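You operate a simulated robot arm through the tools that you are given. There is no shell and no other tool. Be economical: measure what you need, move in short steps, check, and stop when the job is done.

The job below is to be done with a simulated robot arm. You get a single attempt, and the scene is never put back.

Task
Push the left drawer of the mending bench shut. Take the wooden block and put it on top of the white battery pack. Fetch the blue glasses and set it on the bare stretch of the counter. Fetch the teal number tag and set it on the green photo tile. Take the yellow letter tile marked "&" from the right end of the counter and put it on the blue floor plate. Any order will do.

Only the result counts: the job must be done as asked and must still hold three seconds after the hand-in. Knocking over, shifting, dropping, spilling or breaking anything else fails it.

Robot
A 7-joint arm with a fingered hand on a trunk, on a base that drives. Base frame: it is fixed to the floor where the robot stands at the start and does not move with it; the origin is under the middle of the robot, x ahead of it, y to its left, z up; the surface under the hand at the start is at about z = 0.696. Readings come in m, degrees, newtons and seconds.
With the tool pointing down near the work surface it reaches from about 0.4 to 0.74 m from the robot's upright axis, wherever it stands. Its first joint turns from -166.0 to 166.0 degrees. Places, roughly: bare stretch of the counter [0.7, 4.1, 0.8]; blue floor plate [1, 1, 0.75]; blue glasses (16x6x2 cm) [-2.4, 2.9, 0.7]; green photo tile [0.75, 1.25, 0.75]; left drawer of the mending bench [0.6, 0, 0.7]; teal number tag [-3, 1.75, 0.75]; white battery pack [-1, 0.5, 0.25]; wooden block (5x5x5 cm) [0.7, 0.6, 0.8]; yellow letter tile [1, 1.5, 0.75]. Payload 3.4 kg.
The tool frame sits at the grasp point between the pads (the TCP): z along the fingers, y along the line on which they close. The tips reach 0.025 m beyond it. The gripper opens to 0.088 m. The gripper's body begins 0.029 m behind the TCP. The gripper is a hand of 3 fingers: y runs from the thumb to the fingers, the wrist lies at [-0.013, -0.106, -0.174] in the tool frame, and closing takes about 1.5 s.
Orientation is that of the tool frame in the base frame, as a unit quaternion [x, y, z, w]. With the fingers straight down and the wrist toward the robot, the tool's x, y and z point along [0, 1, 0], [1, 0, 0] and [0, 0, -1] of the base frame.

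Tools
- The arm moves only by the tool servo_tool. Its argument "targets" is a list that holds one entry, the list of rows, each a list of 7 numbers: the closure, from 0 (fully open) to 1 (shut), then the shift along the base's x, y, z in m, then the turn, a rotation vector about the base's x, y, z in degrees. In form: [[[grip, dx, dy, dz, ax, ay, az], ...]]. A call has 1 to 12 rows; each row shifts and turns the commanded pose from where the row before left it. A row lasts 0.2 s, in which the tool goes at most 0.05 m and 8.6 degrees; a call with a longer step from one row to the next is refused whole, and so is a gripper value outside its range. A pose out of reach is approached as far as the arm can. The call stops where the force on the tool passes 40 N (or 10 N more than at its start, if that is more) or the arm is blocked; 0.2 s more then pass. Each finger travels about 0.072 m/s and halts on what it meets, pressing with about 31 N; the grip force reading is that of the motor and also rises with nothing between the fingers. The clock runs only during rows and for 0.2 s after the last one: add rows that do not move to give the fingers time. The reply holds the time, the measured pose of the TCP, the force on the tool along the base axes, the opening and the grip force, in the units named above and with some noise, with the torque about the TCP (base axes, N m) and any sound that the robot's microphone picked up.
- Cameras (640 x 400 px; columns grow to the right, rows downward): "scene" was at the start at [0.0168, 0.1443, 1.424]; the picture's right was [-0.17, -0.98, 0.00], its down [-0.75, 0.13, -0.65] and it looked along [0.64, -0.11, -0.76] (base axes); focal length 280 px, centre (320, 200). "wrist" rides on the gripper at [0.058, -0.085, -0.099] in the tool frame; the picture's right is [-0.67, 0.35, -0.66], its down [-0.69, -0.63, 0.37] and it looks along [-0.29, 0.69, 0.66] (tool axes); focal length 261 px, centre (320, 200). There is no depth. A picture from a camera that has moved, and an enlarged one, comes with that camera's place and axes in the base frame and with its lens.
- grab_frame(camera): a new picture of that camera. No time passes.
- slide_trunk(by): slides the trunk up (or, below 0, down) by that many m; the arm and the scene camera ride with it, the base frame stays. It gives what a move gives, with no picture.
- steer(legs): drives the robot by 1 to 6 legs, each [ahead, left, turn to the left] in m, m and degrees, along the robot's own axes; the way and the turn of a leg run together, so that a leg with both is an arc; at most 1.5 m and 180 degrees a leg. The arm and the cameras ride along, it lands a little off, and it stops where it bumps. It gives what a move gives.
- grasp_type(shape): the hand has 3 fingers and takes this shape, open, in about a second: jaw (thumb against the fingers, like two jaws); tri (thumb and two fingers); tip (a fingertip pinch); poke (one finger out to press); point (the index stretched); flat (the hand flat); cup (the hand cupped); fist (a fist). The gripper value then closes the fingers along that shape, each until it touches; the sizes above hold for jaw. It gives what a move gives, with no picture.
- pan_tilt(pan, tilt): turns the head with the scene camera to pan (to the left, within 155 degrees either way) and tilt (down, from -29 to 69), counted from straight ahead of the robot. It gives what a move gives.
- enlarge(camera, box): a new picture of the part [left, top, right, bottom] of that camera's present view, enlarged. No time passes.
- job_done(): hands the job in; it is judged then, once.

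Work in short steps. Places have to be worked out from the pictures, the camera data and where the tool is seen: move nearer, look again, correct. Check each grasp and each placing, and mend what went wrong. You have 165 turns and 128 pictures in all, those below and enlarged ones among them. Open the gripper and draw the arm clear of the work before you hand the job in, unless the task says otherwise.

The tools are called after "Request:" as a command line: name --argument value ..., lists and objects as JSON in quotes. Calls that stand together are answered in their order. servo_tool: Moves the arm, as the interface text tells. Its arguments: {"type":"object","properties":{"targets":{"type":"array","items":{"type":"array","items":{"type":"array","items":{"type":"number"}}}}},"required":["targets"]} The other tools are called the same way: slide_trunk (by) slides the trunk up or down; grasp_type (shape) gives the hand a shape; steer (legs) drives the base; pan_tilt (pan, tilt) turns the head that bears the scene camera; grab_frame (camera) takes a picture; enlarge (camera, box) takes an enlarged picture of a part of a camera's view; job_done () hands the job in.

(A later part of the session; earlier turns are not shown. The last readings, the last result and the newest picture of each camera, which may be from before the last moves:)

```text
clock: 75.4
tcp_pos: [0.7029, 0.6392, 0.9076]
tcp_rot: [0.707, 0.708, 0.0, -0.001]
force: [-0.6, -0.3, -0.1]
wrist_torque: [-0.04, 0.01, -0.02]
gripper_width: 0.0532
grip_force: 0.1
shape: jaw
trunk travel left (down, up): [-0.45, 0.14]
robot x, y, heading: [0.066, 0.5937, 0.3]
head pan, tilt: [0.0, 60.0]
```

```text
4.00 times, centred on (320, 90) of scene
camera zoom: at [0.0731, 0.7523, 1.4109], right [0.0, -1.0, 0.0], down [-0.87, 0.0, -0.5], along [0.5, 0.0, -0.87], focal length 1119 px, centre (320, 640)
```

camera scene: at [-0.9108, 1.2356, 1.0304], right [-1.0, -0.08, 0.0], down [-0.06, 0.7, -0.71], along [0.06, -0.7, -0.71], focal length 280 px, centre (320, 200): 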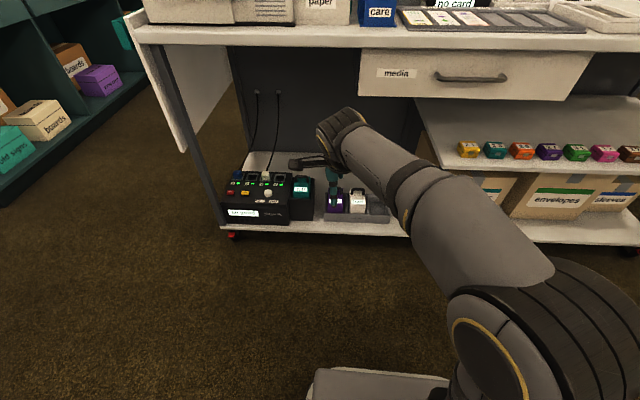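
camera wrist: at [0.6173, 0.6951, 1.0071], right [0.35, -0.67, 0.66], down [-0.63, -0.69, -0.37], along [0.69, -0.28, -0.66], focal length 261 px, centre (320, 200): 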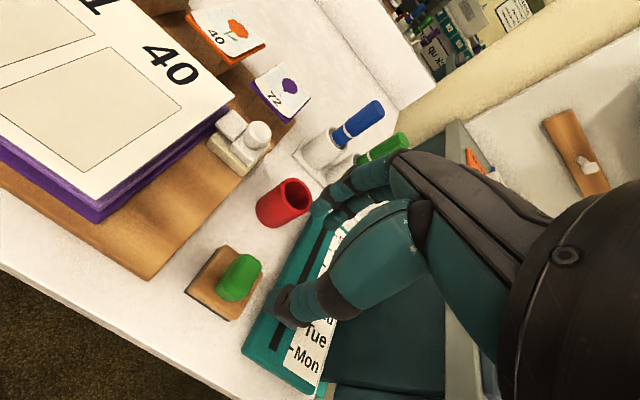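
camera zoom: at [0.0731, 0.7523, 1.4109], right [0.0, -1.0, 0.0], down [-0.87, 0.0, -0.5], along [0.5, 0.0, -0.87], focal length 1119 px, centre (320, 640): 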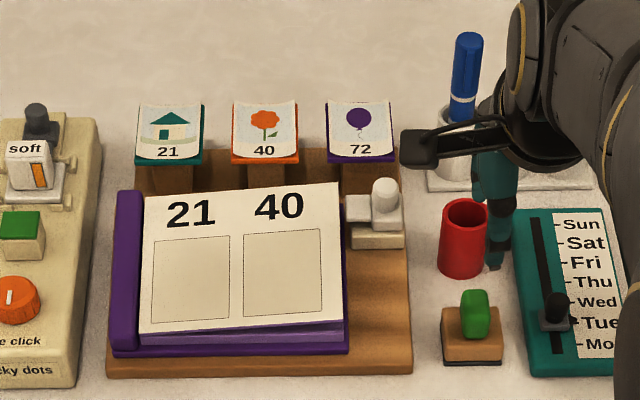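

Both cameras agree on [0.70, 0.637]. I lower most of the way, then look before gripping.

Request:
servo_tool --targets '[[[0.4, -0.002, -0.002, -0.03, 0, 0, 0], [0.4, 0, 0, -0.025, 0, 0, 0]]]'

Request:
enlarge --camera "scene" --box '[280, 50, 400, 140]'

Request:
grab_frame --camera "wrist"

```text
clock: 76.0
tcp_pos: [0.6971, 0.6369, 0.8531]
tcp_rot: [0.707, 0.707, -0.001, 0.0]
force: [-0.8, 0.5, 0.5]
wrist_torque: [0.04, -0.01, 0.0]
gripper_width: 0.0533
grip_force: 0.0
shape: jaw
trunk travel left (down, up): [-0.45, 0.14]
robot x, y, heading: [0.0644, 0.5947, -0.1]
head pan, tilt: [0.0, 60.0]
```

```text
4.44 times, centred on (340, 95) of scene
camera zoom: at [0.0731, 0.7523, 1.4109], right [0.0, -1.0, 0.0], down [-0.87, 0.0, -0.5], along [0.5, 0.0, -0.87], focal length 1243 px, centre (231, 667)
```

zoom: 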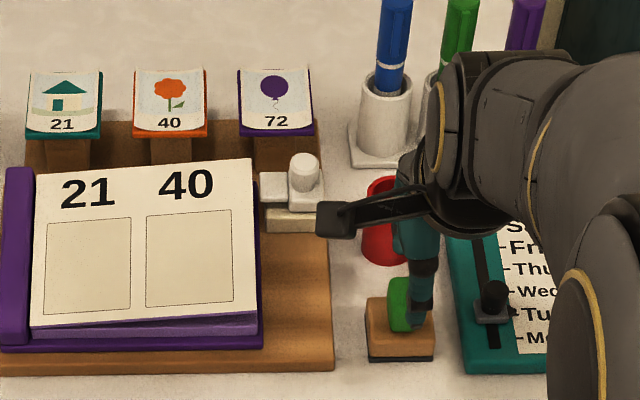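

```text
89 pictures are left
camera wrist: at [0.6112, 0.6939, 0.9531], right [0.35, -0.67, 0.66], down [-0.63, -0.69, -0.37], along [0.69, -0.28, -0.66], focal length 261 px, centre (320, 200)
```

wrist: 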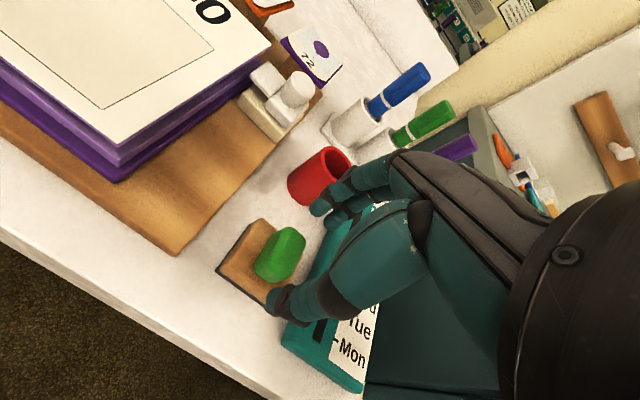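

The alignment looks right: the thumb is in front of the knob and the fingers behind it. I lower 3 cm and close.

Request:
servo_tool --targets '[[[0.4, 0.003, 0.001, -0.015, 0, 0, 0], [0.4, 0.003, 0, -0.014, 0, 0, 0], [0.55, 0, 0, 0, 0, 0, 0], [0.7, 0, 0, 0, 0, 0, 0], [0.85, 0, 0, 0, 0, 0, 0], [1, 0, 0, 0, 0, 0, 0], [1, 0, 0, 0, 0, 0, 0], [1, 0, 0, 0, 0, 0, 0]]]'

Request:
grab_frame --camera "wrist"

```text
clock: 77.8
tcp_pos: [0.705, 0.6383, 0.8269]
tcp_rot: [0.707, 0.707, 0.0, 0.0]
force: [0.1, -2.5, 2.2]
wrist_torque: [0.08, -0.08, -0.07]
gripper_width: 0.0245
grip_force: 31.2
shape: jaw
trunk travel left (down, up): [-0.45, 0.14]
robot x, y, heading: [0.0666, 0.5931, 0.0]
head pan, tilt: [0.0, 60.0]
```

```text
88 pictures are left
camera wrist: at [0.6182, 0.6941, 0.926], right [0.35, -0.67, 0.66], down [-0.63, -0.69, -0.37], along [0.69, -0.28, -0.66], focal length 261 px, centre (320, 200)
```

wrist: 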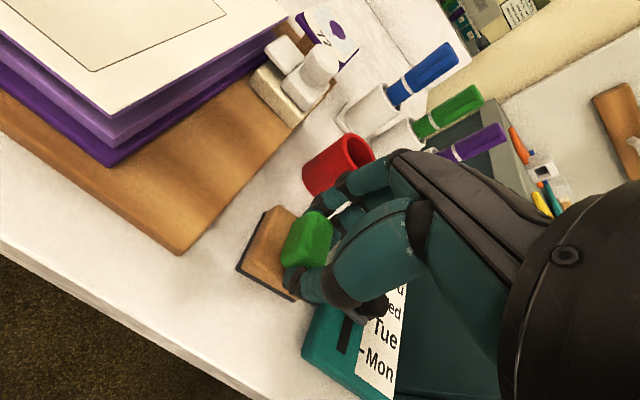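

Gripped at 24.5 mm with 31 N. I lift it straight up and check.

Request:
servo_tool --targets '[[[1, 0, 0, 0.02, 0, 0, 0], [1, 0, 0, 0.04, 0, 0, 0], [1, 0, 0, 0.05, 0, 0, 0], [1, -0.03, 0, 0.04, 0, 0, 0], [1, -0.04, 0.02, 0.02, 0, 0, 0], [1, -0.04, 0.02, 0.02, 0, 0, 0], [1, -0.04, 0.02, 0.01, 0, 0, 0]]]'

Request:
grab_frame --camera "wrist"

Request:
grab_frame --camera "scene"

```text
clock: 79.4
tcp_pos: [0.5551, 0.6941, 1.0201]
tcp_rot: [0.707, 0.707, 0.0, 0.001]
force: [-0.6, -0.5, -0.7]
wrist_torque: [0.04, -0.01, 0.02]
gripper_width: 0.0239
grip_force: 30.7
shape: jaw
trunk travel left (down, up): [-0.45, 0.14]
robot x, y, heading: [0.0651, 0.5903, 0.4]
head pan, tilt: [0.0, 60.0]
```

```text
87 pictures are left
camera wrist: at [0.4684, 0.7522, 1.1201], right [0.35, -0.67, 0.66], down [-0.63, -0.69, -0.37], along [0.69, -0.29, -0.66], focal length 261 px, centre (320, 200)
```

wrist: 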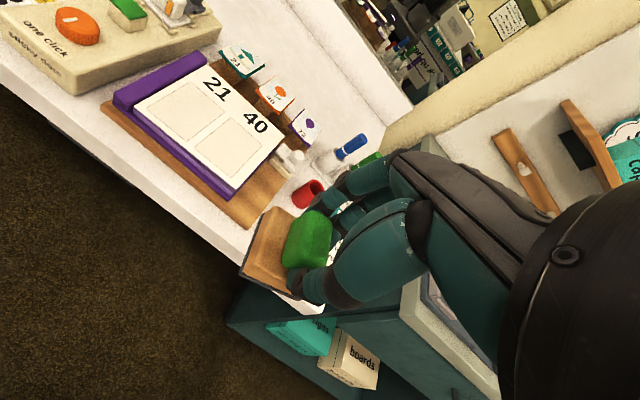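

```text
86 pictures are left
camera scene: at [0.0728, 0.7523, 1.4109], right [0.0, -1.0, 0.0], down [-0.87, 0.0, -0.5], along [0.5, 0.0, -0.87], focal length 280 px, centre (320, 200)
```

scene: 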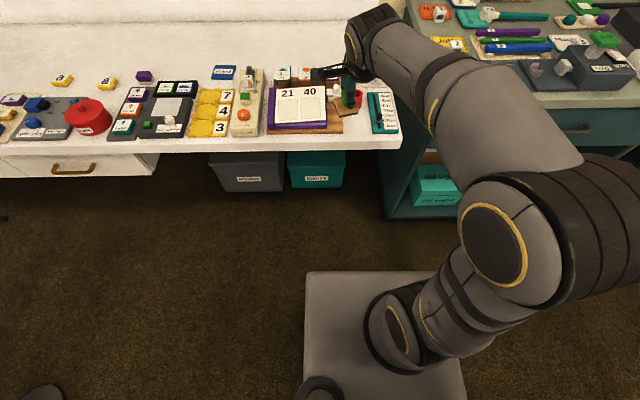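

The block is held well. I drive back to the cart by the same way.

Request:
steer --legs '[[-0.2, 0.52, 0], [-0.65, 0.25, 0], [0, 0, -90], [0.1, -0.31, 0]]'

Request:
slide_trunk --by -0.4

Request:
pan_tilt --pan 0 --tilt 45

Request:
grab_frame --camera "wrist"

Request:
grab_frame --camera "scene"

```text
clock: 91.6
tcp_pos: [-0.9845, 0.7877, 1.0195]
tcp_rot: [1.0, -0.011, -0.001, 0.0]
force: [1.2, -0.3, -1.3]
wrist_torque: [-0.01, 0.02, -0.01]
gripper_width: 0.0237
grip_force: 31.2
shape: jaw
trunk travel left (down, up): [-0.45, 0.14]
robot x, y, heading: [-1.0769, 1.2774, -90.9]
head pan, tilt: [0.0, 60.0]
```

```text
clock: 95.4
tcp_pos: [-0.9842, 0.789, 0.6188]
tcp_rot: [1.0, -0.011, 0.0, -0.001]
force: [0.0, 0.4, -1.4]
wrist_torque: [0.01, -0.02, 0.0]
gripper_width: 0.0236
grip_force: 31.3
shape: jaw
trunk travel left (down, up): [-0.05, 0.54]
robot x, y, heading: [-1.0722, 1.2794, -91.0]
head pan, tilt: [0.0, 60.0]
```

```text
clock: 96.2
tcp_pos: [-0.9842, 0.7876, 0.6196]
tcp_rot: [1.0, -0.011, 0.001, -0.001]
force: [0.2, -0.3, -2.1]
wrist_torque: [-0.04, 0.0, 0.01]
gripper_width: 0.0237
grip_force: 31.0
shape: jaw
trunk travel left (down, up): [-0.05, 0.54]
robot x, y, heading: [-1.0749, 1.2786, -91.1]
head pan, tilt: [0.0, 45.0]
```

```text
85 pictures are left
camera wrist: at [-0.9254, 0.871, 0.7199], right [-0.68, -0.34, 0.66], down [-0.67, 0.64, -0.37], along [-0.3, -0.69, -0.66], focal length 261 px, centre (320, 200)
```

wrist: 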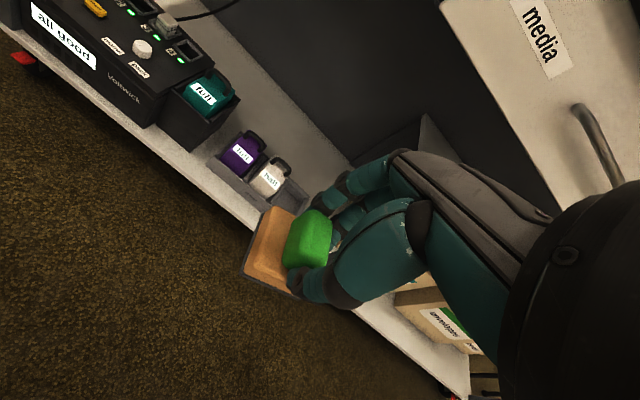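

```text
84 pictures are left
camera scene: at [-0.9162, 1.2547, 1.0303], right [-1.0, 0.02, 0.0], down [0.01, 0.71, -0.71], along [-0.01, -0.71, -0.71], focal length 280 px, centre (320, 200)
```

scene: 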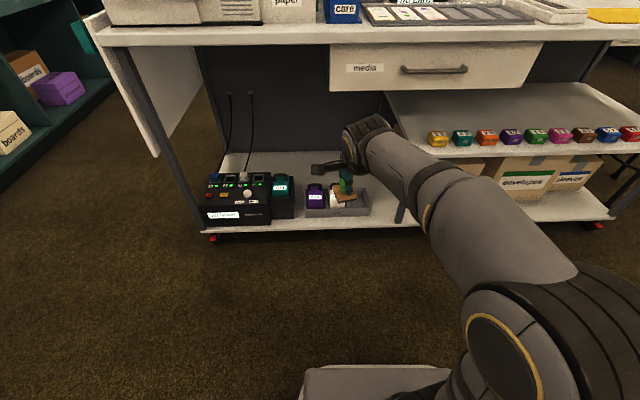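

I zoom on both views to locate the pack top precisely.

Request:
enlarge --camera "wrist" --box '[210, 120, 310, 220]'

Request:
enlarge --camera "scene" --box '[295, 160, 385, 225]'

```text
4.00 times, centred on (260, 170) of wrist
camera zoom: at [-0.9254, 0.871, 0.7199], right [-0.68, -0.34, 0.66], down [-0.67, 0.64, -0.37], along [-0.3, -0.69, -0.66], focal length 1043 px, centre (560, 320)
```

zoom: 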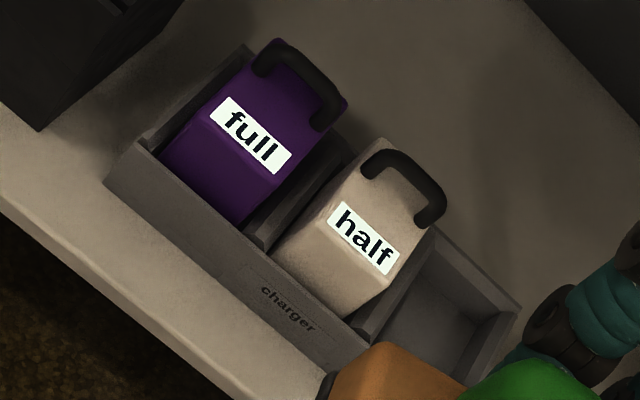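

```text
6.15 times, centred on (340, 192) of scene
camera zoom: at [-0.9162, 1.2547, 1.0303], right [-1.0, 0.02, 0.0], down [0.01, 0.71, -0.71], along [-0.01, -0.71, -0.71], focal length 1721 px, centre (197, 246)
```

zoom: 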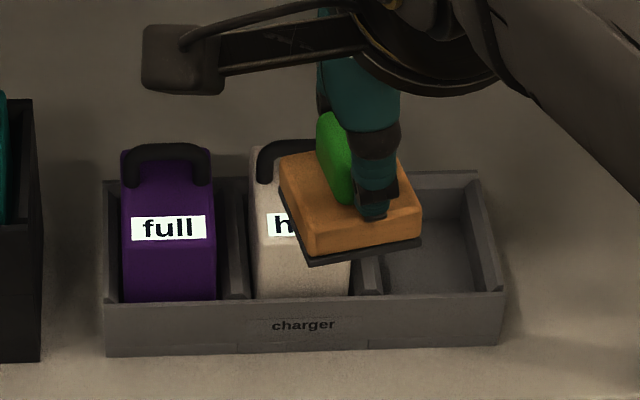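

The label is around [-1.0, 0.41–0.445, 0.21–0.24]; depth is still uncertain. I move the block nearer, squaring its yaw, and look again.

Request:
servo_tool --targets '[[[1, -0.016, -0.03, -0.03, 0, 0, -6], [1, 0, -0.035, -0.03, 0, 0, -6], [1, 0, -0.035, -0.03, 0, 0, 0], [1, 0, -0.035, -0.03, 0, 0, 0], [1, 0, -0.035, -0.03, 0, 0, 0], [1, 0, -0.02, -0.03, 0, 0, 0]]]'

Request:
grab_frame --camera "wrist"

Request:
enlarge --camera "scene" --box '[290, 120, 410, 210]'

```text
clock: 97.6
tcp_pos: [-0.999, 0.5965, 0.441]
tcp_rot: [0.993, -0.115, 0.0, 0.0]
force: [0.0, 0.7, -0.6]
wrist_torque: [-0.01, -0.03, 0.01]
gripper_width: 0.0235
grip_force: 31.5
shape: jaw
trunk travel left (down, up): [-0.05, 0.54]
robot x, y, heading: [-1.0745, 1.2769, -91.2]
head pan, tilt: [0.0, 45.0]
```

```text
81 pictures are left
camera wrist: at [-0.9237, 0.6639, 0.5414], right [-0.73, -0.19, 0.66], down [-0.52, 0.77, -0.37], along [-0.44, -0.61, -0.66], focal length 261 px, centre (320, 200)
```

wrist: 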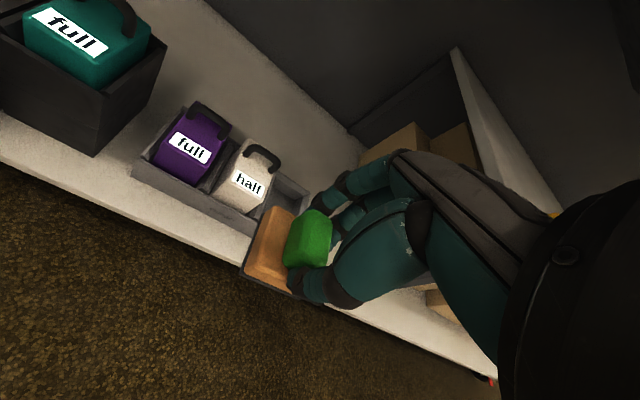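

```text
4.44 times, centred on (350, 165) of scene
camera zoom: at [-0.9162, 1.2549, 1.0304], right [-1.0, 0.02, 0.0], down [0.01, 0.71, -0.71], along [-0.01, -0.71, -0.71], focal length 1243 px, centre (187, 356)
```

zoom: 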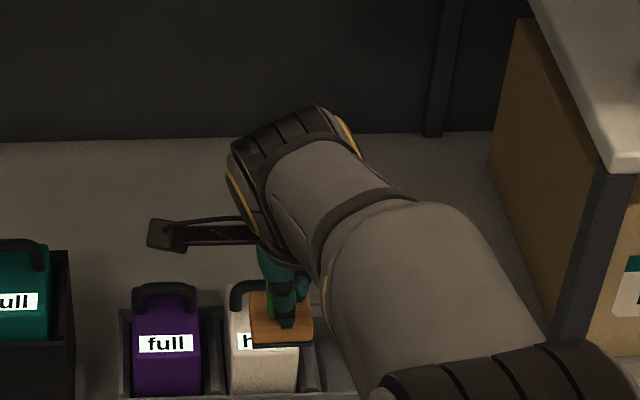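

Successive wrist views agree: the label is on the top face at about [-1.005, 0.414, 0.207], with the handle behind at y≈0.36. I lower in front, then move in over the pack.

Request:
servo_tool --targets '[[[1, -0.003, -0.02, -0.035, 0, 0, 0], [1, -0.002, -0.02, -0.035, 0, 0, 0], [1, 0, -0.02, -0.03, 0, 0, 0], [1, 0, -0.035, 0, 0, 0, 0], [1, 0, -0.035, 0, 0, 0, 0], [1, 0, -0.035, 0, 0, 0, 0], [1, 0, -0.029, 0, 0, 0, 0]]]'

Request:
grab_frame --camera "wrist"

Request:
enlarge --camera "scene" --box '[290, 140, 410, 230]'

```text
clock: 99.2
tcp_pos: [-1.0201, 0.5439, 0.3475]
tcp_rot: [0.993, -0.114, 0.0, -0.001]
force: [-0.2, -0.1, -2.0]
wrist_torque: [-0.01, -0.01, -0.01]
gripper_width: 0.0233
grip_force: 30.9
shape: jaw
out of reach, approached as far as the arm can: row 3, 4, 5, 6, 7
trunk travel left (down, up): [-0.05, 0.54]
robot x, y, heading: [-1.0724, 1.2824, -90.8]
head pan, tilt: [0.0, 45.0]
```

```text
79 pictures are left
camera wrist: at [-0.946, 0.613, 0.4485], right [-0.73, -0.19, 0.65], down [-0.52, 0.77, -0.37], along [-0.44, -0.61, -0.66], focal length 261 px, centre (320, 200)
```

wrist: 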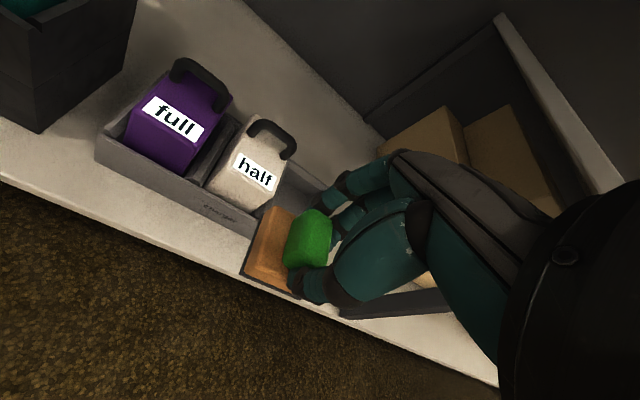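

```text
4.44 times, centred on (350, 185) of scene
camera zoom: at [-0.9162, 1.2545, 1.0304], right [-1.0, 0.02, 0.0], down [0.01, 0.71, -0.71], along [-0.01, -0.71, -0.71], focal length 1243 px, centre (187, 267)
```

zoom: 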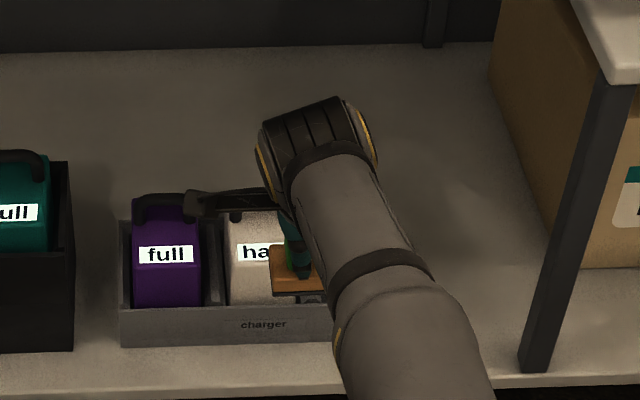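

The arm is at its reach limit; the label again triangulates to [-1.008, 0.415, 0.207]. I pull back a bit, drive closer, then continue.

Request:
servo_tool --targets '[[[1, 0, 0.04, 0.02, 0, 0, 0], [1, 0, 0.04, 0.02, 0, 0, 0], [1, 0, 0.03, 0.01, 0, 0, 0]]]'

Request:
steer --legs '[[0.16, 0, 0]]'

```text
clock: 100.0
tcp_pos: [-1.0203, 0.6519, 0.3985]
tcp_rot: [0.993, -0.115, 0.0, -0.001]
force: [0.6, -0.5, -1.5]
wrist_torque: [0.01, 0.0, 0.01]
gripper_width: 0.0231
grip_force: 31.2
shape: jaw
trunk travel left (down, up): [-0.05, 0.54]
robot x, y, heading: [-1.0756, 1.281, -90.9]
head pan, tilt: [0.0, 45.0]
```

```text
clock: 101.4
tcp_pos: [-1.0288, 0.4868, 0.3976]
tcp_rot: [0.993, -0.117, 0.0, -0.001]
force: [0.6, -0.6, -1.9]
wrist_torque: [0.01, 0.0, -0.01]
gripper_width: 0.0231
grip_force: 30.8
shape: jaw
trunk travel left (down, up): [-0.05, 0.54]
robot x, y, heading: [-1.0768, 1.1153, -91.2]
head pan, tilt: [0.0, 45.0]
```

Now I move over the pack at a safe height and look.

Request:
servo_tool --targets '[[[1, 0.012, -0.03, -0.02, 0, 0, 0], [1, 0.011, -0.03, -0.02, 0, 0, 0], [1, 0, -0.025, -0.02, 0, 0, 0]]]'

Request:
grab_frame --camera "wrist"

Request:
enlarge --camera "scene" --box '[290, 150, 410, 240]'

```text
clock: 102.2
tcp_pos: [-1.0043, 0.4029, 0.3358]
tcp_rot: [0.993, -0.118, 0.0, -0.001]
force: [-0.1, -0.3, -1.2]
wrist_torque: [-0.03, 0.02, -0.03]
gripper_width: 0.023
grip_force: 31.1
shape: jaw
trunk travel left (down, up): [-0.05, 0.54]
robot x, y, heading: [-1.0784, 1.1085, -91.3]
head pan, tilt: [0.0, 45.0]
```

```text
77 pictures are left
camera wrist: at [-0.9294, 0.4712, 0.4351], right [-0.73, -0.18, 0.65], down [-0.52, 0.77, -0.37], along [-0.44, -0.61, -0.66], focal length 261 px, centre (320, 200)
```

wrist: 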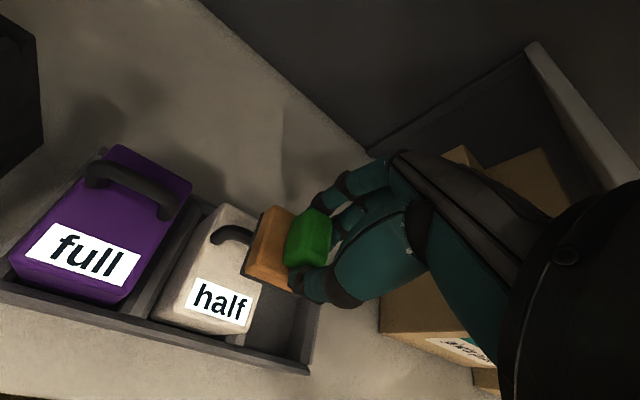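

```text
4.44 times, centred on (350, 195) of scene
camera zoom: at [-0.9195, 1.0893, 1.0304], right [-1.0, 0.02, 0.0], down [0.02, 0.71, -0.71], along [-0.02, -0.71, -0.71], focal length 1243 px, centre (187, 222)
```

zoom: 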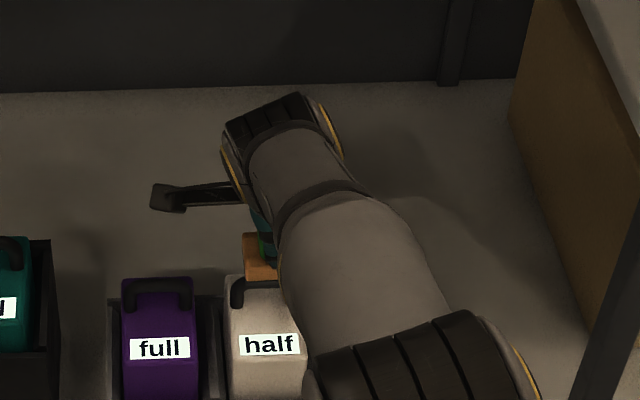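

Request:
enlarge --camera "wrist" --box '[140, 180, 340, 380]'

```text
2.00 times, centred on (240, 280) of wrist
camera zoom: at [-0.9294, 0.4712, 0.4351], right [-0.73, -0.18, 0.65], down [-0.52, 0.77, -0.37], along [-0.44, -0.61, -0.66], focal length 521 px, centre (480, 40)
```

zoom: 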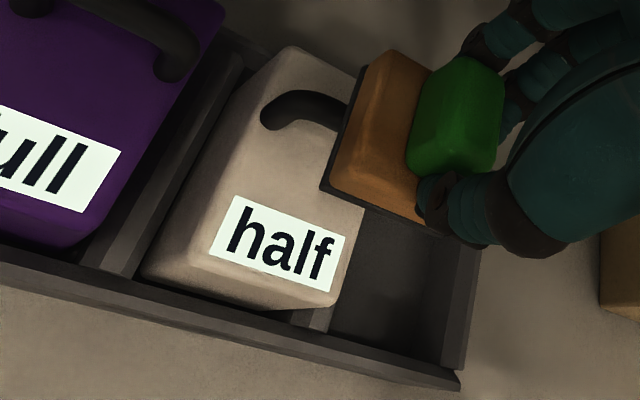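

Now the pack's top is clear: flat from the handle (y≈0.38) to its front edge (y≈0.437), x centre −1.007. I shift the block to y=0.414 and lower gently.

Request:
servo_tool --targets '[[[1, -0.002, 0.011, -0.01, 0, 0, 0], [1, 0, 0, -0.02, 0, 0, 0], [1, 0, 0, -0.015, 0, 0, 0], [1, 0, 0, 0, 0, 0, 0]]]'

Request:
enlarge --camera "wrist" --box '[140, 180, 340, 380]'

```text
clock: 103.2
tcp_pos: [-1.0054, 0.4129, 0.2919]
tcp_rot: [0.993, -0.118, 0.0, 0.0]
force: [0.3, 0.2, -1.0]
wrist_torque: [0.01, -0.01, 0.01]
gripper_width: 0.023
grip_force: 31.0
shape: jaw
trunk travel left (down, up): [-0.05, 0.54]
robot x, y, heading: [-1.0765, 1.1094, -91.3]
head pan, tilt: [0.0, 45.0]
```

```text
2.00 times, centred on (240, 280) of wrist
camera zoom: at [-0.9312, 0.4804, 0.3916], right [-0.73, -0.18, 0.66], down [-0.52, 0.77, -0.37], along [-0.44, -0.61, -0.66], focal length 521 px, centre (480, 40)
```

zoom: 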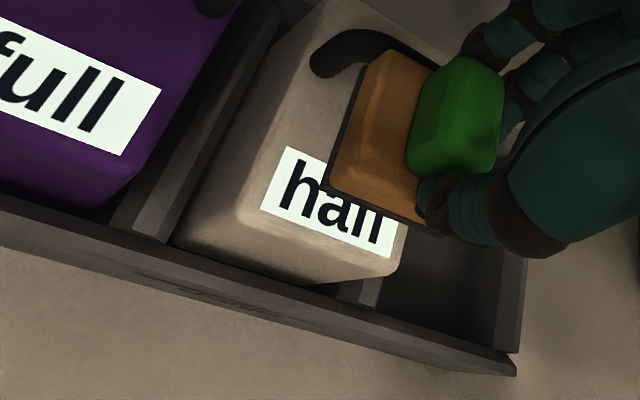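

Request:
servo_tool --targets '[[[1, 0, 0, -0.008, 0, 0, 0], [1, 0, 0, -0.006, 0, 0, 0], [1, 0, 0, 0, 0, 0, 0]]]'

Request:
enlarge --camera "wrist" --box '[180, 160, 340, 320]'

```text
clock: 104.0
tcp_pos: [-1.0051, 0.4133, 0.2786]
tcp_rot: [0.993, -0.117, 0.0, -0.001]
force: [0.9, -0.5, -1.1]
wrist_torque: [-0.01, -0.05, 0.0]
gripper_width: 0.023
grip_force: 31.2
shape: jaw
trunk travel left (down, up): [-0.05, 0.54]
robot x, y, heading: [-1.0751, 1.1152, -91.1]
head pan, tilt: [0.0, 45.0]
```

```text
2.50 times, centred on (260, 240) of wrist
camera zoom: at [-0.9303, 0.481, 0.3781], right [-0.73, -0.18, 0.66], down [-0.52, 0.77, -0.37], along [-0.44, -0.61, -0.66], focal length 652 px, centre (470, 100)
```

zoom: 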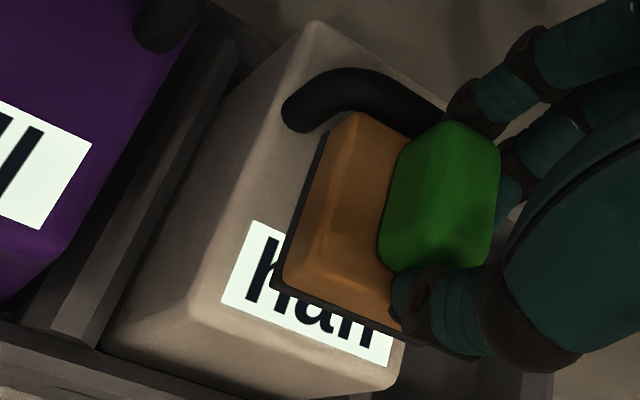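

Request:
servo_tool --targets '[[[1, 0.001, 0.003, -0.004, 0, 0, 0], [1, 0, 0, -0.003, 0, 0, 0], [1, 0, 0, 0, 0, 0, 0]]]'

Request:
enlarge --camera "wrist" --box '[180, 160, 340, 320]'

```text
clock: 104.8
tcp_pos: [-1.0059, 0.4157, 0.272]
tcp_rot: [0.993, -0.116, 0.0, -0.001]
force: [-1.3, -0.3, -2.2]
wrist_torque: [0.0, -0.04, -0.01]
gripper_width: 0.023
grip_force: 31.0
shape: jaw
trunk travel left (down, up): [-0.05, 0.54]
robot x, y, heading: [-1.0791, 1.1136, -91.2]
head pan, tilt: [0.0, 45.0]
```

```text
2.50 times, centred on (260, 240) of wrist
camera zoom: at [-0.9306, 0.4832, 0.3709], right [-0.73, -0.18, 0.65], down [-0.52, 0.77, -0.37], along [-0.44, -0.61, -0.66], focal length 652 px, centre (470, 100)
```

zoom: 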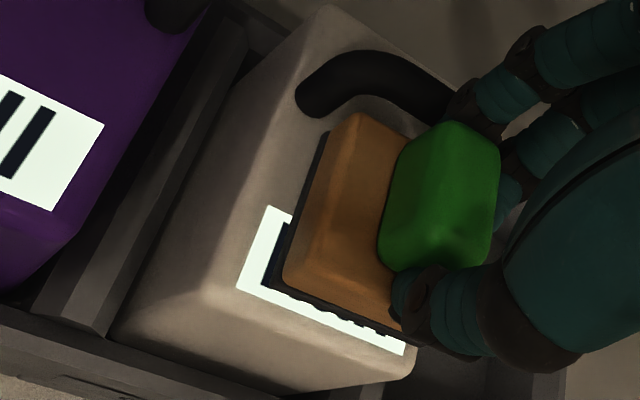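

Request:
servo_tool --targets '[[[1, 0.003, 0, -0.004, 0, 0, 0], [1, 0, 0, -0.003, 0, 0, 0], [1, 0, 0, 0, 0, 0, 0]]]'

Request:
enlarge --camera "wrist" --box '[180, 160, 340, 320]'

```text
clock: 105.6
tcp_pos: [-1.0018, 0.4146, 0.2637]
tcp_rot: [0.993, -0.117, 0.0, -0.001]
force: [-0.7, -0.6, -0.3]
wrist_torque: [-0.07, -0.04, 0.0]
gripper_width: 0.0233
grip_force: 30.8
shape: jaw
trunk travel left (down, up): [-0.05, 0.54]
robot x, y, heading: [-1.0775, 1.1151, -91.2]
head pan, tilt: [0.0, 45.0]
```

```text
2.50 times, centred on (260, 240) of wrist
camera zoom: at [-0.9274, 0.4831, 0.364], right [-0.73, -0.18, 0.65], down [-0.52, 0.77, -0.37], along [-0.44, -0.61, -0.66], focal length 652 px, centre (470, 100)
```

zoom: 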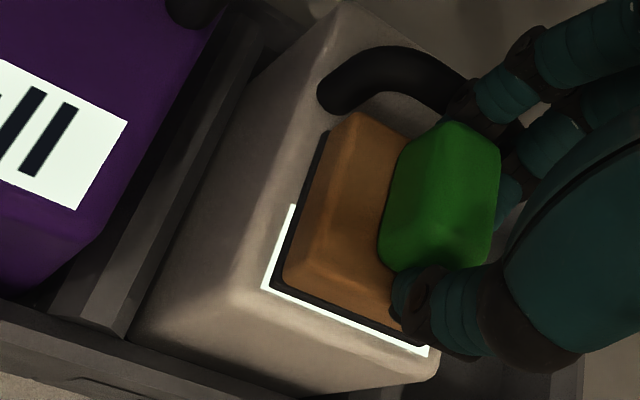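

Request:
servo_tool --targets '[[[1, 0, 0, -0.003, 0, 0, 0], [1, 0, 0, -0.002, 0, 0, 0], [1, 0, 0, 0, 0, 0, 0]]]'

Request:
servo_tool --targets '[[[1, 0, 0, -0.002, 0, 0, 0], [1, 0, 0, -0.001, 0, 0, 0], [1, 0, 0, 0, 0, 0, 0]]]'

Request:
enlarge --camera "wrist" --box '[180, 160, 340, 320]'

```text
clock: 106.4
tcp_pos: [-1.0023, 0.4144, 0.2625]
tcp_rot: [0.993, -0.117, 0.001, 0.003]
force: [-5.0, 2.6, 21.7]
wrist_torque: [-0.4, -0.06, -0.11]
gripper_width: 0.0231
grip_force: 30.8
shape: jaw
trunk travel left (down, up): [-0.05, 0.54]
robot x, y, heading: [-1.0788, 1.1148, -91.2]
head pan, tilt: [0.0, 45.0]
```

```text
clock: 107.2
tcp_pos: [-1.0005, 0.4118, 0.2618]
tcp_rot: [0.993, -0.117, 0.001, 0.005]
force: [-2.8, 5.3, 18.3]
wrist_torque: [-0.25, -0.06, -0.1]
gripper_width: 0.023
grip_force: 30.8
shape: jaw
trunk travel left (down, up): [-0.05, 0.54]
robot x, y, heading: [-1.0799, 1.1177, -91.4]
head pan, tilt: [0.0, 45.0]
stopped in row 3: the force on the tool passed its limit at 40 N (the readings are from after the stop); the commanded pose is now the measured one
```

```text
2.50 times, centred on (260, 240) of wrist
camera zoom: at [-0.9271, 0.4814, 0.3613], right [-0.73, -0.18, 0.66], down [-0.52, 0.77, -0.38], along [-0.44, -0.62, -0.65], focal length 652 px, centre (470, 100)
```

zoom: 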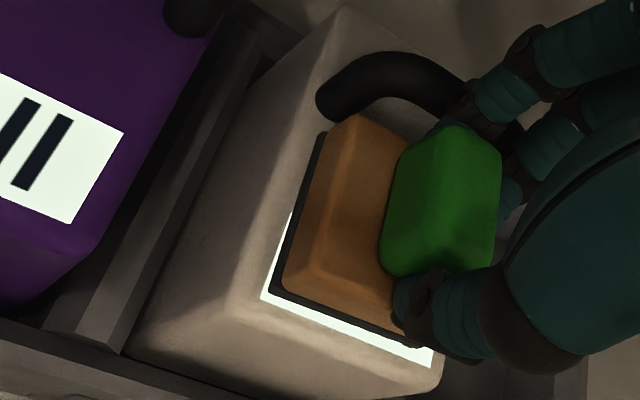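

Contact at z≈0.262, with the block resting on the pack's top in front of the handle. I ease the pressure, open just slightly and lift straight up.

Request:
servo_tool --targets '[[[1, 0, 0, 0.001, 0, 0, 0], [0.8, 0, 0, 0, 0, 0, 0], [0.7, 0, 0, 0, 0, 0, 0], [0.62, 0, 0, 0, 0, 0, 0], [0.62, 0, 0, 0, 0, 0, 0]]]'

Request:
enlarge --camera "wrist" --box '[180, 160, 340, 320]'

```text
clock: 108.4
tcp_pos: [-0.9998, 0.414, 0.261]
tcp_rot: [0.993, -0.116, 0.002, 0.004]
force: [0.5, 2.0, 20.2]
wrist_torque: [-0.48, -0.09, 0.03]
gripper_width: 0.0325
grip_force: 0.0
shape: jaw
trunk travel left (down, up): [-0.05, 0.54]
robot x, y, heading: [-1.0749, 1.1137, -90.9]
head pan, tilt: [0.0, 45.0]
```

```text
2.50 times, centred on (260, 240) of wrist
camera zoom: at [-0.9257, 0.4827, 0.361], right [-0.73, -0.18, 0.66], down [-0.52, 0.77, -0.37], along [-0.44, -0.61, -0.66], focal length 652 px, centre (470, 100)
```

zoom: 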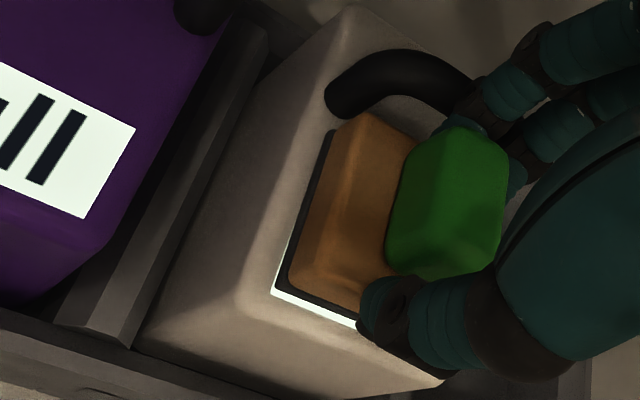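

The remaining 20 N comes from my rear fingertips touching the handle loop. I raise slowly and check.

Request:
servo_tool --targets '[[[0.62, 0, 0, 0.005, 0, 0, 0], [0.62, 0, 0, 0.01, 0, 0, 0], [0.62, 0, 0, 0.02, 0, 0, 0], [0.62, 0, 0, 0.03, 0, 0, 0]]]'

Request:
grab_frame --camera "wrist"

```text
clock: 109.4
tcp_pos: [-1.0013, 0.4133, 0.3234]
tcp_rot: [0.993, -0.117, 0.001, 0.001]
force: [0.0, -0.2, -0.3]
wrist_torque: [-0.01, 0.0, 0.0]
gripper_width: 0.0331
grip_force: 0.0
shape: jaw
trunk travel left (down, up): [-0.05, 0.54]
robot x, y, heading: [-1.0738, 1.1137, -91.3]
head pan, tilt: [0.0, 45.0]
```

```text
68 pictures are left
camera wrist: at [-0.9267, 0.4823, 0.4237], right [-0.73, -0.18, 0.66], down [-0.52, 0.77, -0.37], along [-0.44, -0.61, -0.66], focal length 261 px, centre (320, 200)
```

wrist: 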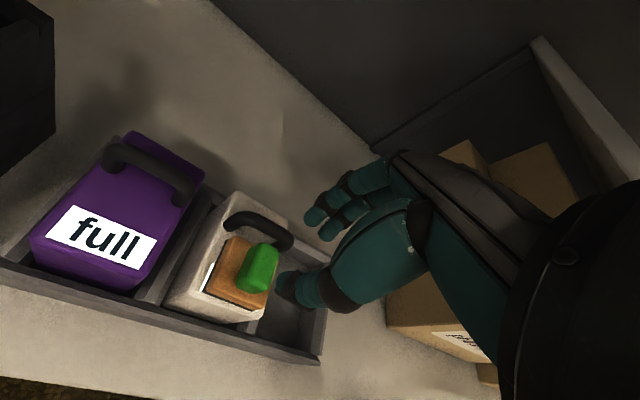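

The block rests on the white pack. I withdraw, raise up, and drive toward the tag's table.

Request:
servo_tool --targets '[[[0.4, 0, 0.02, 0.04, 0, 0, 0], [0, 0, 0.04, 0.02, 0, 0, 0], [0, 0, 0.05, 0, 0, 0, 0], [0, 0, 0.05, 0, 0, 0, 0], [0, 0, 0.04, 0, 0, 0, 0]]]'

Request:
steer --legs '[[-0.35, 0, 0]]'

Request:
slide_trunk --by 0.45

Request:
pan_tilt --pan -90 --tilt 25

Request:
grab_frame --camera "scene"

```text
clock: 110.6
tcp_pos: [-1.0018, 0.615, 0.3858]
tcp_rot: [0.993, -0.117, 0.002, 0.003]
force: [0.2, -0.3, 1.1]
wrist_torque: [-0.03, -0.01, 0.01]
gripper_width: 0.0876
grip_force: 0.1
shape: jaw
trunk travel left (down, up): [-0.05, 0.54]
robot x, y, heading: [-1.0779, 1.1153, -91.2]
head pan, tilt: [0.0, 45.0]
```

```text
clock: 112.9
tcp_pos: [-0.9937, 0.9756, 0.3854]
tcp_rot: [0.993, -0.117, 0.0, 0.002]
force: [0.4, 0.4, -0.1]
wrist_torque: [-0.01, 0.0, -0.01]
gripper_width: 0.0872
grip_force: 0.1
shape: jaw
trunk travel left (down, up): [-0.05, 0.54]
robot x, y, heading: [-1.0686, 1.4782, -91.2]
head pan, tilt: [0.0, 45.0]
```

```text
refused: 0.45 is not a number from -0.4 to 0.4
```

```text
clock: 114.5
tcp_pos: [-0.9937, 0.976, 0.3862]
tcp_rot: [0.993, -0.118, 0.0, 0.002]
force: [-0.2, -0.1, -0.2]
wrist_torque: [0.01, -0.04, 0.0]
gripper_width: 0.0877
grip_force: 0.0
shape: jaw
trunk travel left (down, up): [-0.05, 0.54]
robot x, y, heading: [-1.0708, 1.4743, -91.1]
head pan, tilt: [-90.0, 25.0]
```

```text
67 pictures are left
camera scene: at [-1.0019, 1.5339, 1.061], right [0.02, 1.0, 0.0], down [0.42, -0.01, -0.91], along [-0.91, 0.02, -0.42], focal length 280 px, centre (320, 200)
```

scene: 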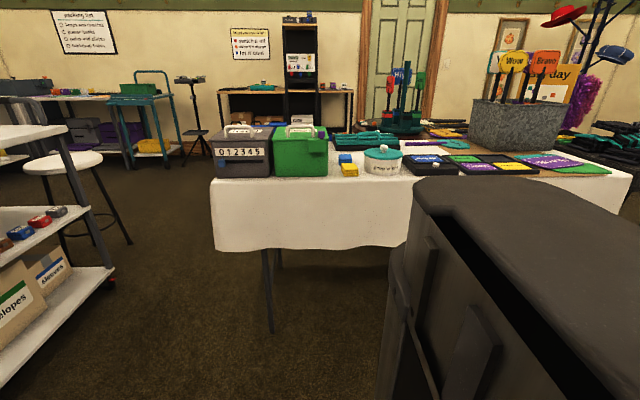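

Request:
slide_trunk --by 0.4

Request:
steer --legs '[[0, 0, -89]]'

Request:
pan_tilt --pan 5 --tilt 30

Request:
grab_frame --camera "scene"

```text
clock: 118.4
tcp_pos: [-0.9937, 0.9746, 0.7858]
tcp_rot: [0.993, -0.118, 0.001, 0.001]
force: [0.6, -0.4, -0.5]
wrist_torque: [0.01, 0.02, -0.05]
gripper_width: 0.0874
grip_force: 0.0
shape: jaw
trunk travel left (down, up): [-0.45, 0.14]
robot x, y, heading: [-1.072, 1.478, -91.1]
head pan, tilt: [-90.0, 25.0]
```

```text
clock: 122.6
tcp_pos: [-1.5705, 1.4059, 0.785]
tcp_rot: [-0.614, 0.789, 0.001, -0.002]
force: [-0.5, -0.3, 1.1]
wrist_torque: [0.0, -0.03, 0.01]
gripper_width: 0.0877
grip_force: 0.0
shape: jaw
trunk travel left (down, up): [-0.45, 0.14]
robot x, y, heading: [-1.0674, 1.4773, 177.8]
head pan, tilt: [-90.0, 25.0]
```

```text
clock: 124.3
tcp_pos: [-1.5706, 1.408, 0.7856]
tcp_rot: [-0.613, 0.79, 0.001, -0.001]
force: [0.2, 0.0, -0.3]
wrist_torque: [-0.05, 0.0, -0.01]
gripper_width: 0.0877
grip_force: 0.0
shape: jaw
trunk travel left (down, up): [-0.45, 0.14]
robot x, y, heading: [-1.069, 1.4782, 177.7]
head pan, tilt: [5.0, 30.0]
```

```text
66 pictures are left
camera scene: at [-1.1054, 1.3108, 1.453], right [-0.05, 1.0, 0.0], down [0.5, 0.02, -0.87], along [-0.86, -0.04, -0.5], focal length 280 px, centre (320, 200)
```

scene: 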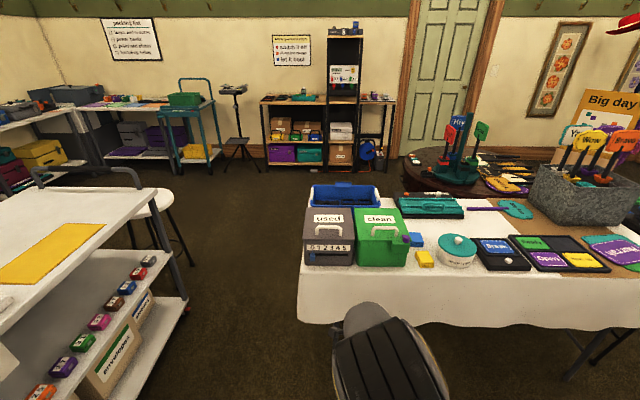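

Request:
enlarge --camera "scene" --box '[300, 100, 640, 300]'

Request:
enlarge --camera "scene" --box '[380, 120, 560, 230]'

```text
1.88 times, centred on (470, 200) of scene
camera zoom: at [-1.1054, 1.3108, 1.453], right [-0.05, 1.0, 0.0], down [0.5, 0.02, -0.87], along [-0.86, -0.04, -0.5], focal length 526 px, centre (38, 200)
```

zoom: 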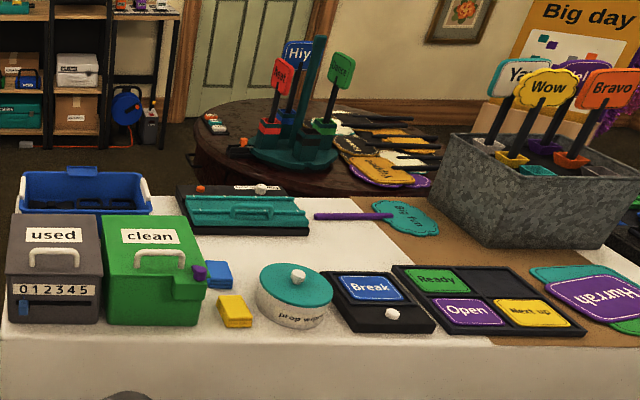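

```text
3.56 times, centred on (470, 175) of scene
camera zoom: at [-1.1054, 1.3108, 1.453], right [-0.05, 1.0, 0.0], down [0.5, 0.02, -0.87], along [-0.86, -0.04, -0.5], focal length 994 px, centre (-213, 289)
```

zoom: 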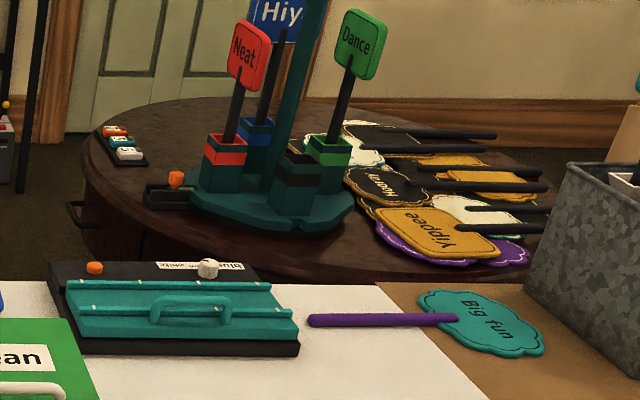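

The teal tag lies in a small black tray on the round table's left edge, near [-2.91, 1.87]. I raise the hand and drive down the aisle between cart and table (y≈0.88).

Request:
servo_tool --targets '[[[0, 0.02, 0, 0.045, 0, 0, 0], [0, 0.02, 0, 0.045, 0, 0, 0], [0, 0.02, 0, 0.045, 0, 0, 0], [0, 0, 0, 0.05, 0, 0, 0], [0, 0, 0, 0.05, 0, 0, 0]]]'

Request:
steer --legs '[[0, 0.6, 2.2]]'

Request:
pan_tilt --pan 0 --tilt 45

Request:
grab_frame --camera "scene"

```text
clock: 125.5
tcp_pos: [-1.5133, 1.408, 1.0196]
tcp_rot: [-0.613, 0.79, 0.001, -0.002]
force: [0.0, -0.4, 0.1]
wrist_torque: [-0.03, -0.01, 0.0]
gripper_width: 0.0877
grip_force: 0.1
shape: jaw
trunk travel left (down, up): [-0.45, 0.14]
robot x, y, heading: [-1.0727, 1.4741, 177.8]
head pan, tilt: [5.0, 30.0]
```

```text
clock: 128.9
tcp_pos: [-1.5186, 0.7847, 1.0186]
tcp_rot: [-0.632, 0.775, 0.001, -0.002]
force: [0.8, 0.2, 1.2]
wrist_torque: [0.0, 0.0, -0.04]
gripper_width: 0.0875
grip_force: 0.1
shape: jaw
trunk travel left (down, up): [-0.45, 0.14]
robot x, y, heading: [-1.0812, 0.8759, -179.4]
head pan, tilt: [5.0, 30.0]
```

```text
clock: 129.7
tcp_pos: [-1.5182, 0.7847, 1.019]
tcp_rot: [-0.632, 0.775, 0.001, -0.001]
force: [0.3, 0.2, 0.5]
wrist_torque: [0.0, -0.01, 0.0]
gripper_width: 0.0878
grip_force: 0.0
shape: jaw
trunk travel left (down, up): [-0.45, 0.14]
robot x, y, heading: [-1.0779, 0.8757, -179.4]
head pan, tilt: [0.0, 45.0]
```

```text
63 pictures are left
camera scene: at [-1.0969, 0.7148, 1.4304], right [-0.01, 1.0, 0.0], down [0.71, 0.01, -0.71], along [-0.71, -0.01, -0.71], focal length 280 px, centre (320, 200)
```

scene: 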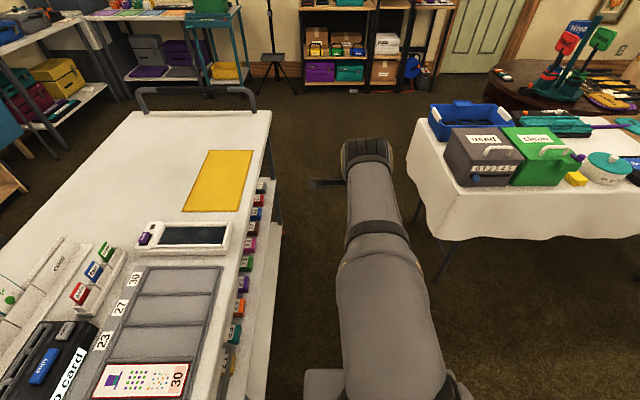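

The aisle centre is nearer y≈0.80. I shift left a bit and go ahead.

Request:
steer --legs '[[0.1, 0.07, 0], [1.4, 0, 0]]'

Request:
pan_tilt --pan -45 --tilt 35

Request:
grab_frame --camera "scene"

```text
clock: 137.5
tcp_pos: [-3.0108, 0.7545, 1.0194]
tcp_rot: [-0.613, 0.79, 0.001, -0.002]
force: [0.5, -0.5, 0.0]
wrist_torque: [0.0, -0.01, -0.03]
gripper_width: 0.0877
grip_force: 0.0
shape: jaw
trunk travel left (down, up): [-0.45, 0.14]
robot x, y, heading: [-2.5657, 0.8215, 177.8]
head pan, tilt: [0.0, 45.0]
```

```text
clock: 138.6
tcp_pos: [-3.0113, 0.7533, 1.0197]
tcp_rot: [-0.613, 0.79, 0.002, -0.002]
force: [-0.3, 0.5, 0.0]
wrist_torque: [-0.04, 0.01, 0.01]
gripper_width: 0.0874
grip_force: 0.0
shape: jaw
trunk travel left (down, up): [-0.45, 0.14]
robot x, y, heading: [-2.5666, 0.821, 177.9]
head pan, tilt: [-45.0, 35.0]
```

```text
62 pictures are left
camera scene: at [-2.572, 0.725, 1.4452], right [0.73, 0.68, 0.0], down [0.39, -0.42, -0.82], along [-0.56, 0.6, -0.57], focal length 280 px, centre (320, 200)
```

scene: 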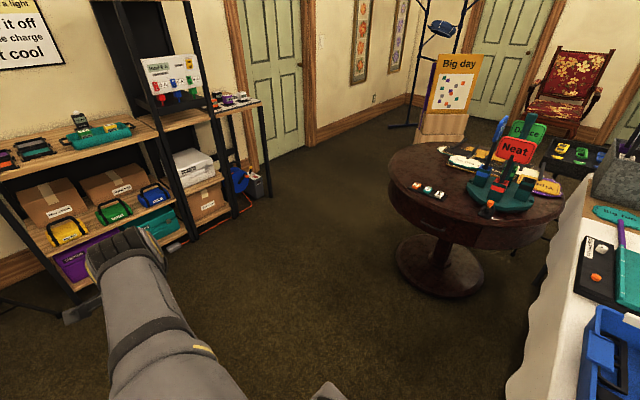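

Request:
steer --legs '[[0.3, 0.0, -45], [0.25, -0.15, -42.8]]'

Request:
pan_tilt --pan 0 --tilt 50

Request:
grab_frame --camera "scene"

Request:
grab_frame --camera "wrist"

```text
clock: 143.0
tcp_pos: [-2.8646, 1.6615, 1.019]
tcp_rot: [0.105, 0.994, 0.001, -0.001]
force: [1.1, 1.0, 0.0]
wrist_torque: [-0.01, -0.02, 0.01]
gripper_width: 0.0877
grip_force: 0.0
shape: jaw
trunk travel left (down, up): [-0.45, 0.14]
robot x, y, heading: [-2.7786, 1.2219, 90.2]
head pan, tilt: [-45.0, 35.0]
```

```text
clock: 144.2
tcp_pos: [-2.8653, 1.6612, 1.0198]
tcp_rot: [0.105, 0.994, 0.001, -0.001]
force: [0.2, 0.0, 1.3]
wrist_torque: [-0.04, 0.0, -0.01]
gripper_width: 0.0878
grip_force: 0.1
shape: jaw
trunk travel left (down, up): [-0.45, 0.14]
robot x, y, heading: [-2.7802, 1.2231, 90.0]
head pan, tilt: [0.0, 50.0]
```

```text
61 pictures are left
camera scene: at [-2.937, 1.2358, 1.4235], right [1.0, 0.0, 0.0], down [0.0, -0.77, -0.64], along [0.0, 0.64, -0.77], focal length 280 px, centre (320, 200)
```

scene: 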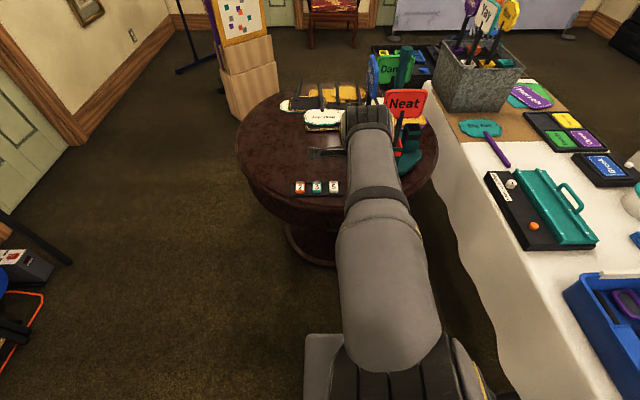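

```text
60 pictures are left
camera wrist: at [-2.9405, 1.5885, 1.1187], right [0.73, 0.2, 0.66], down [0.54, -0.76, -0.37], along [0.42, 0.62, -0.66], focal length 261 px, centre (320, 200)
```

wrist: 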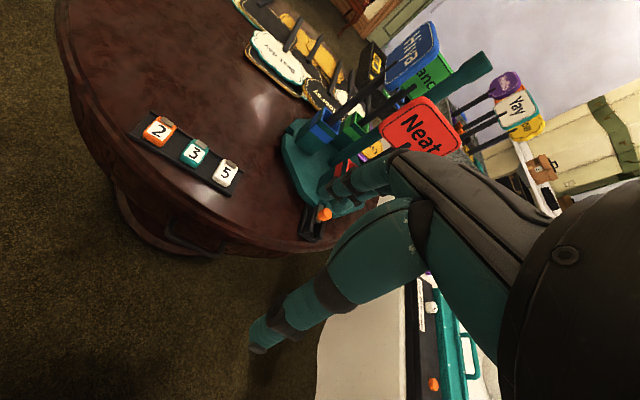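

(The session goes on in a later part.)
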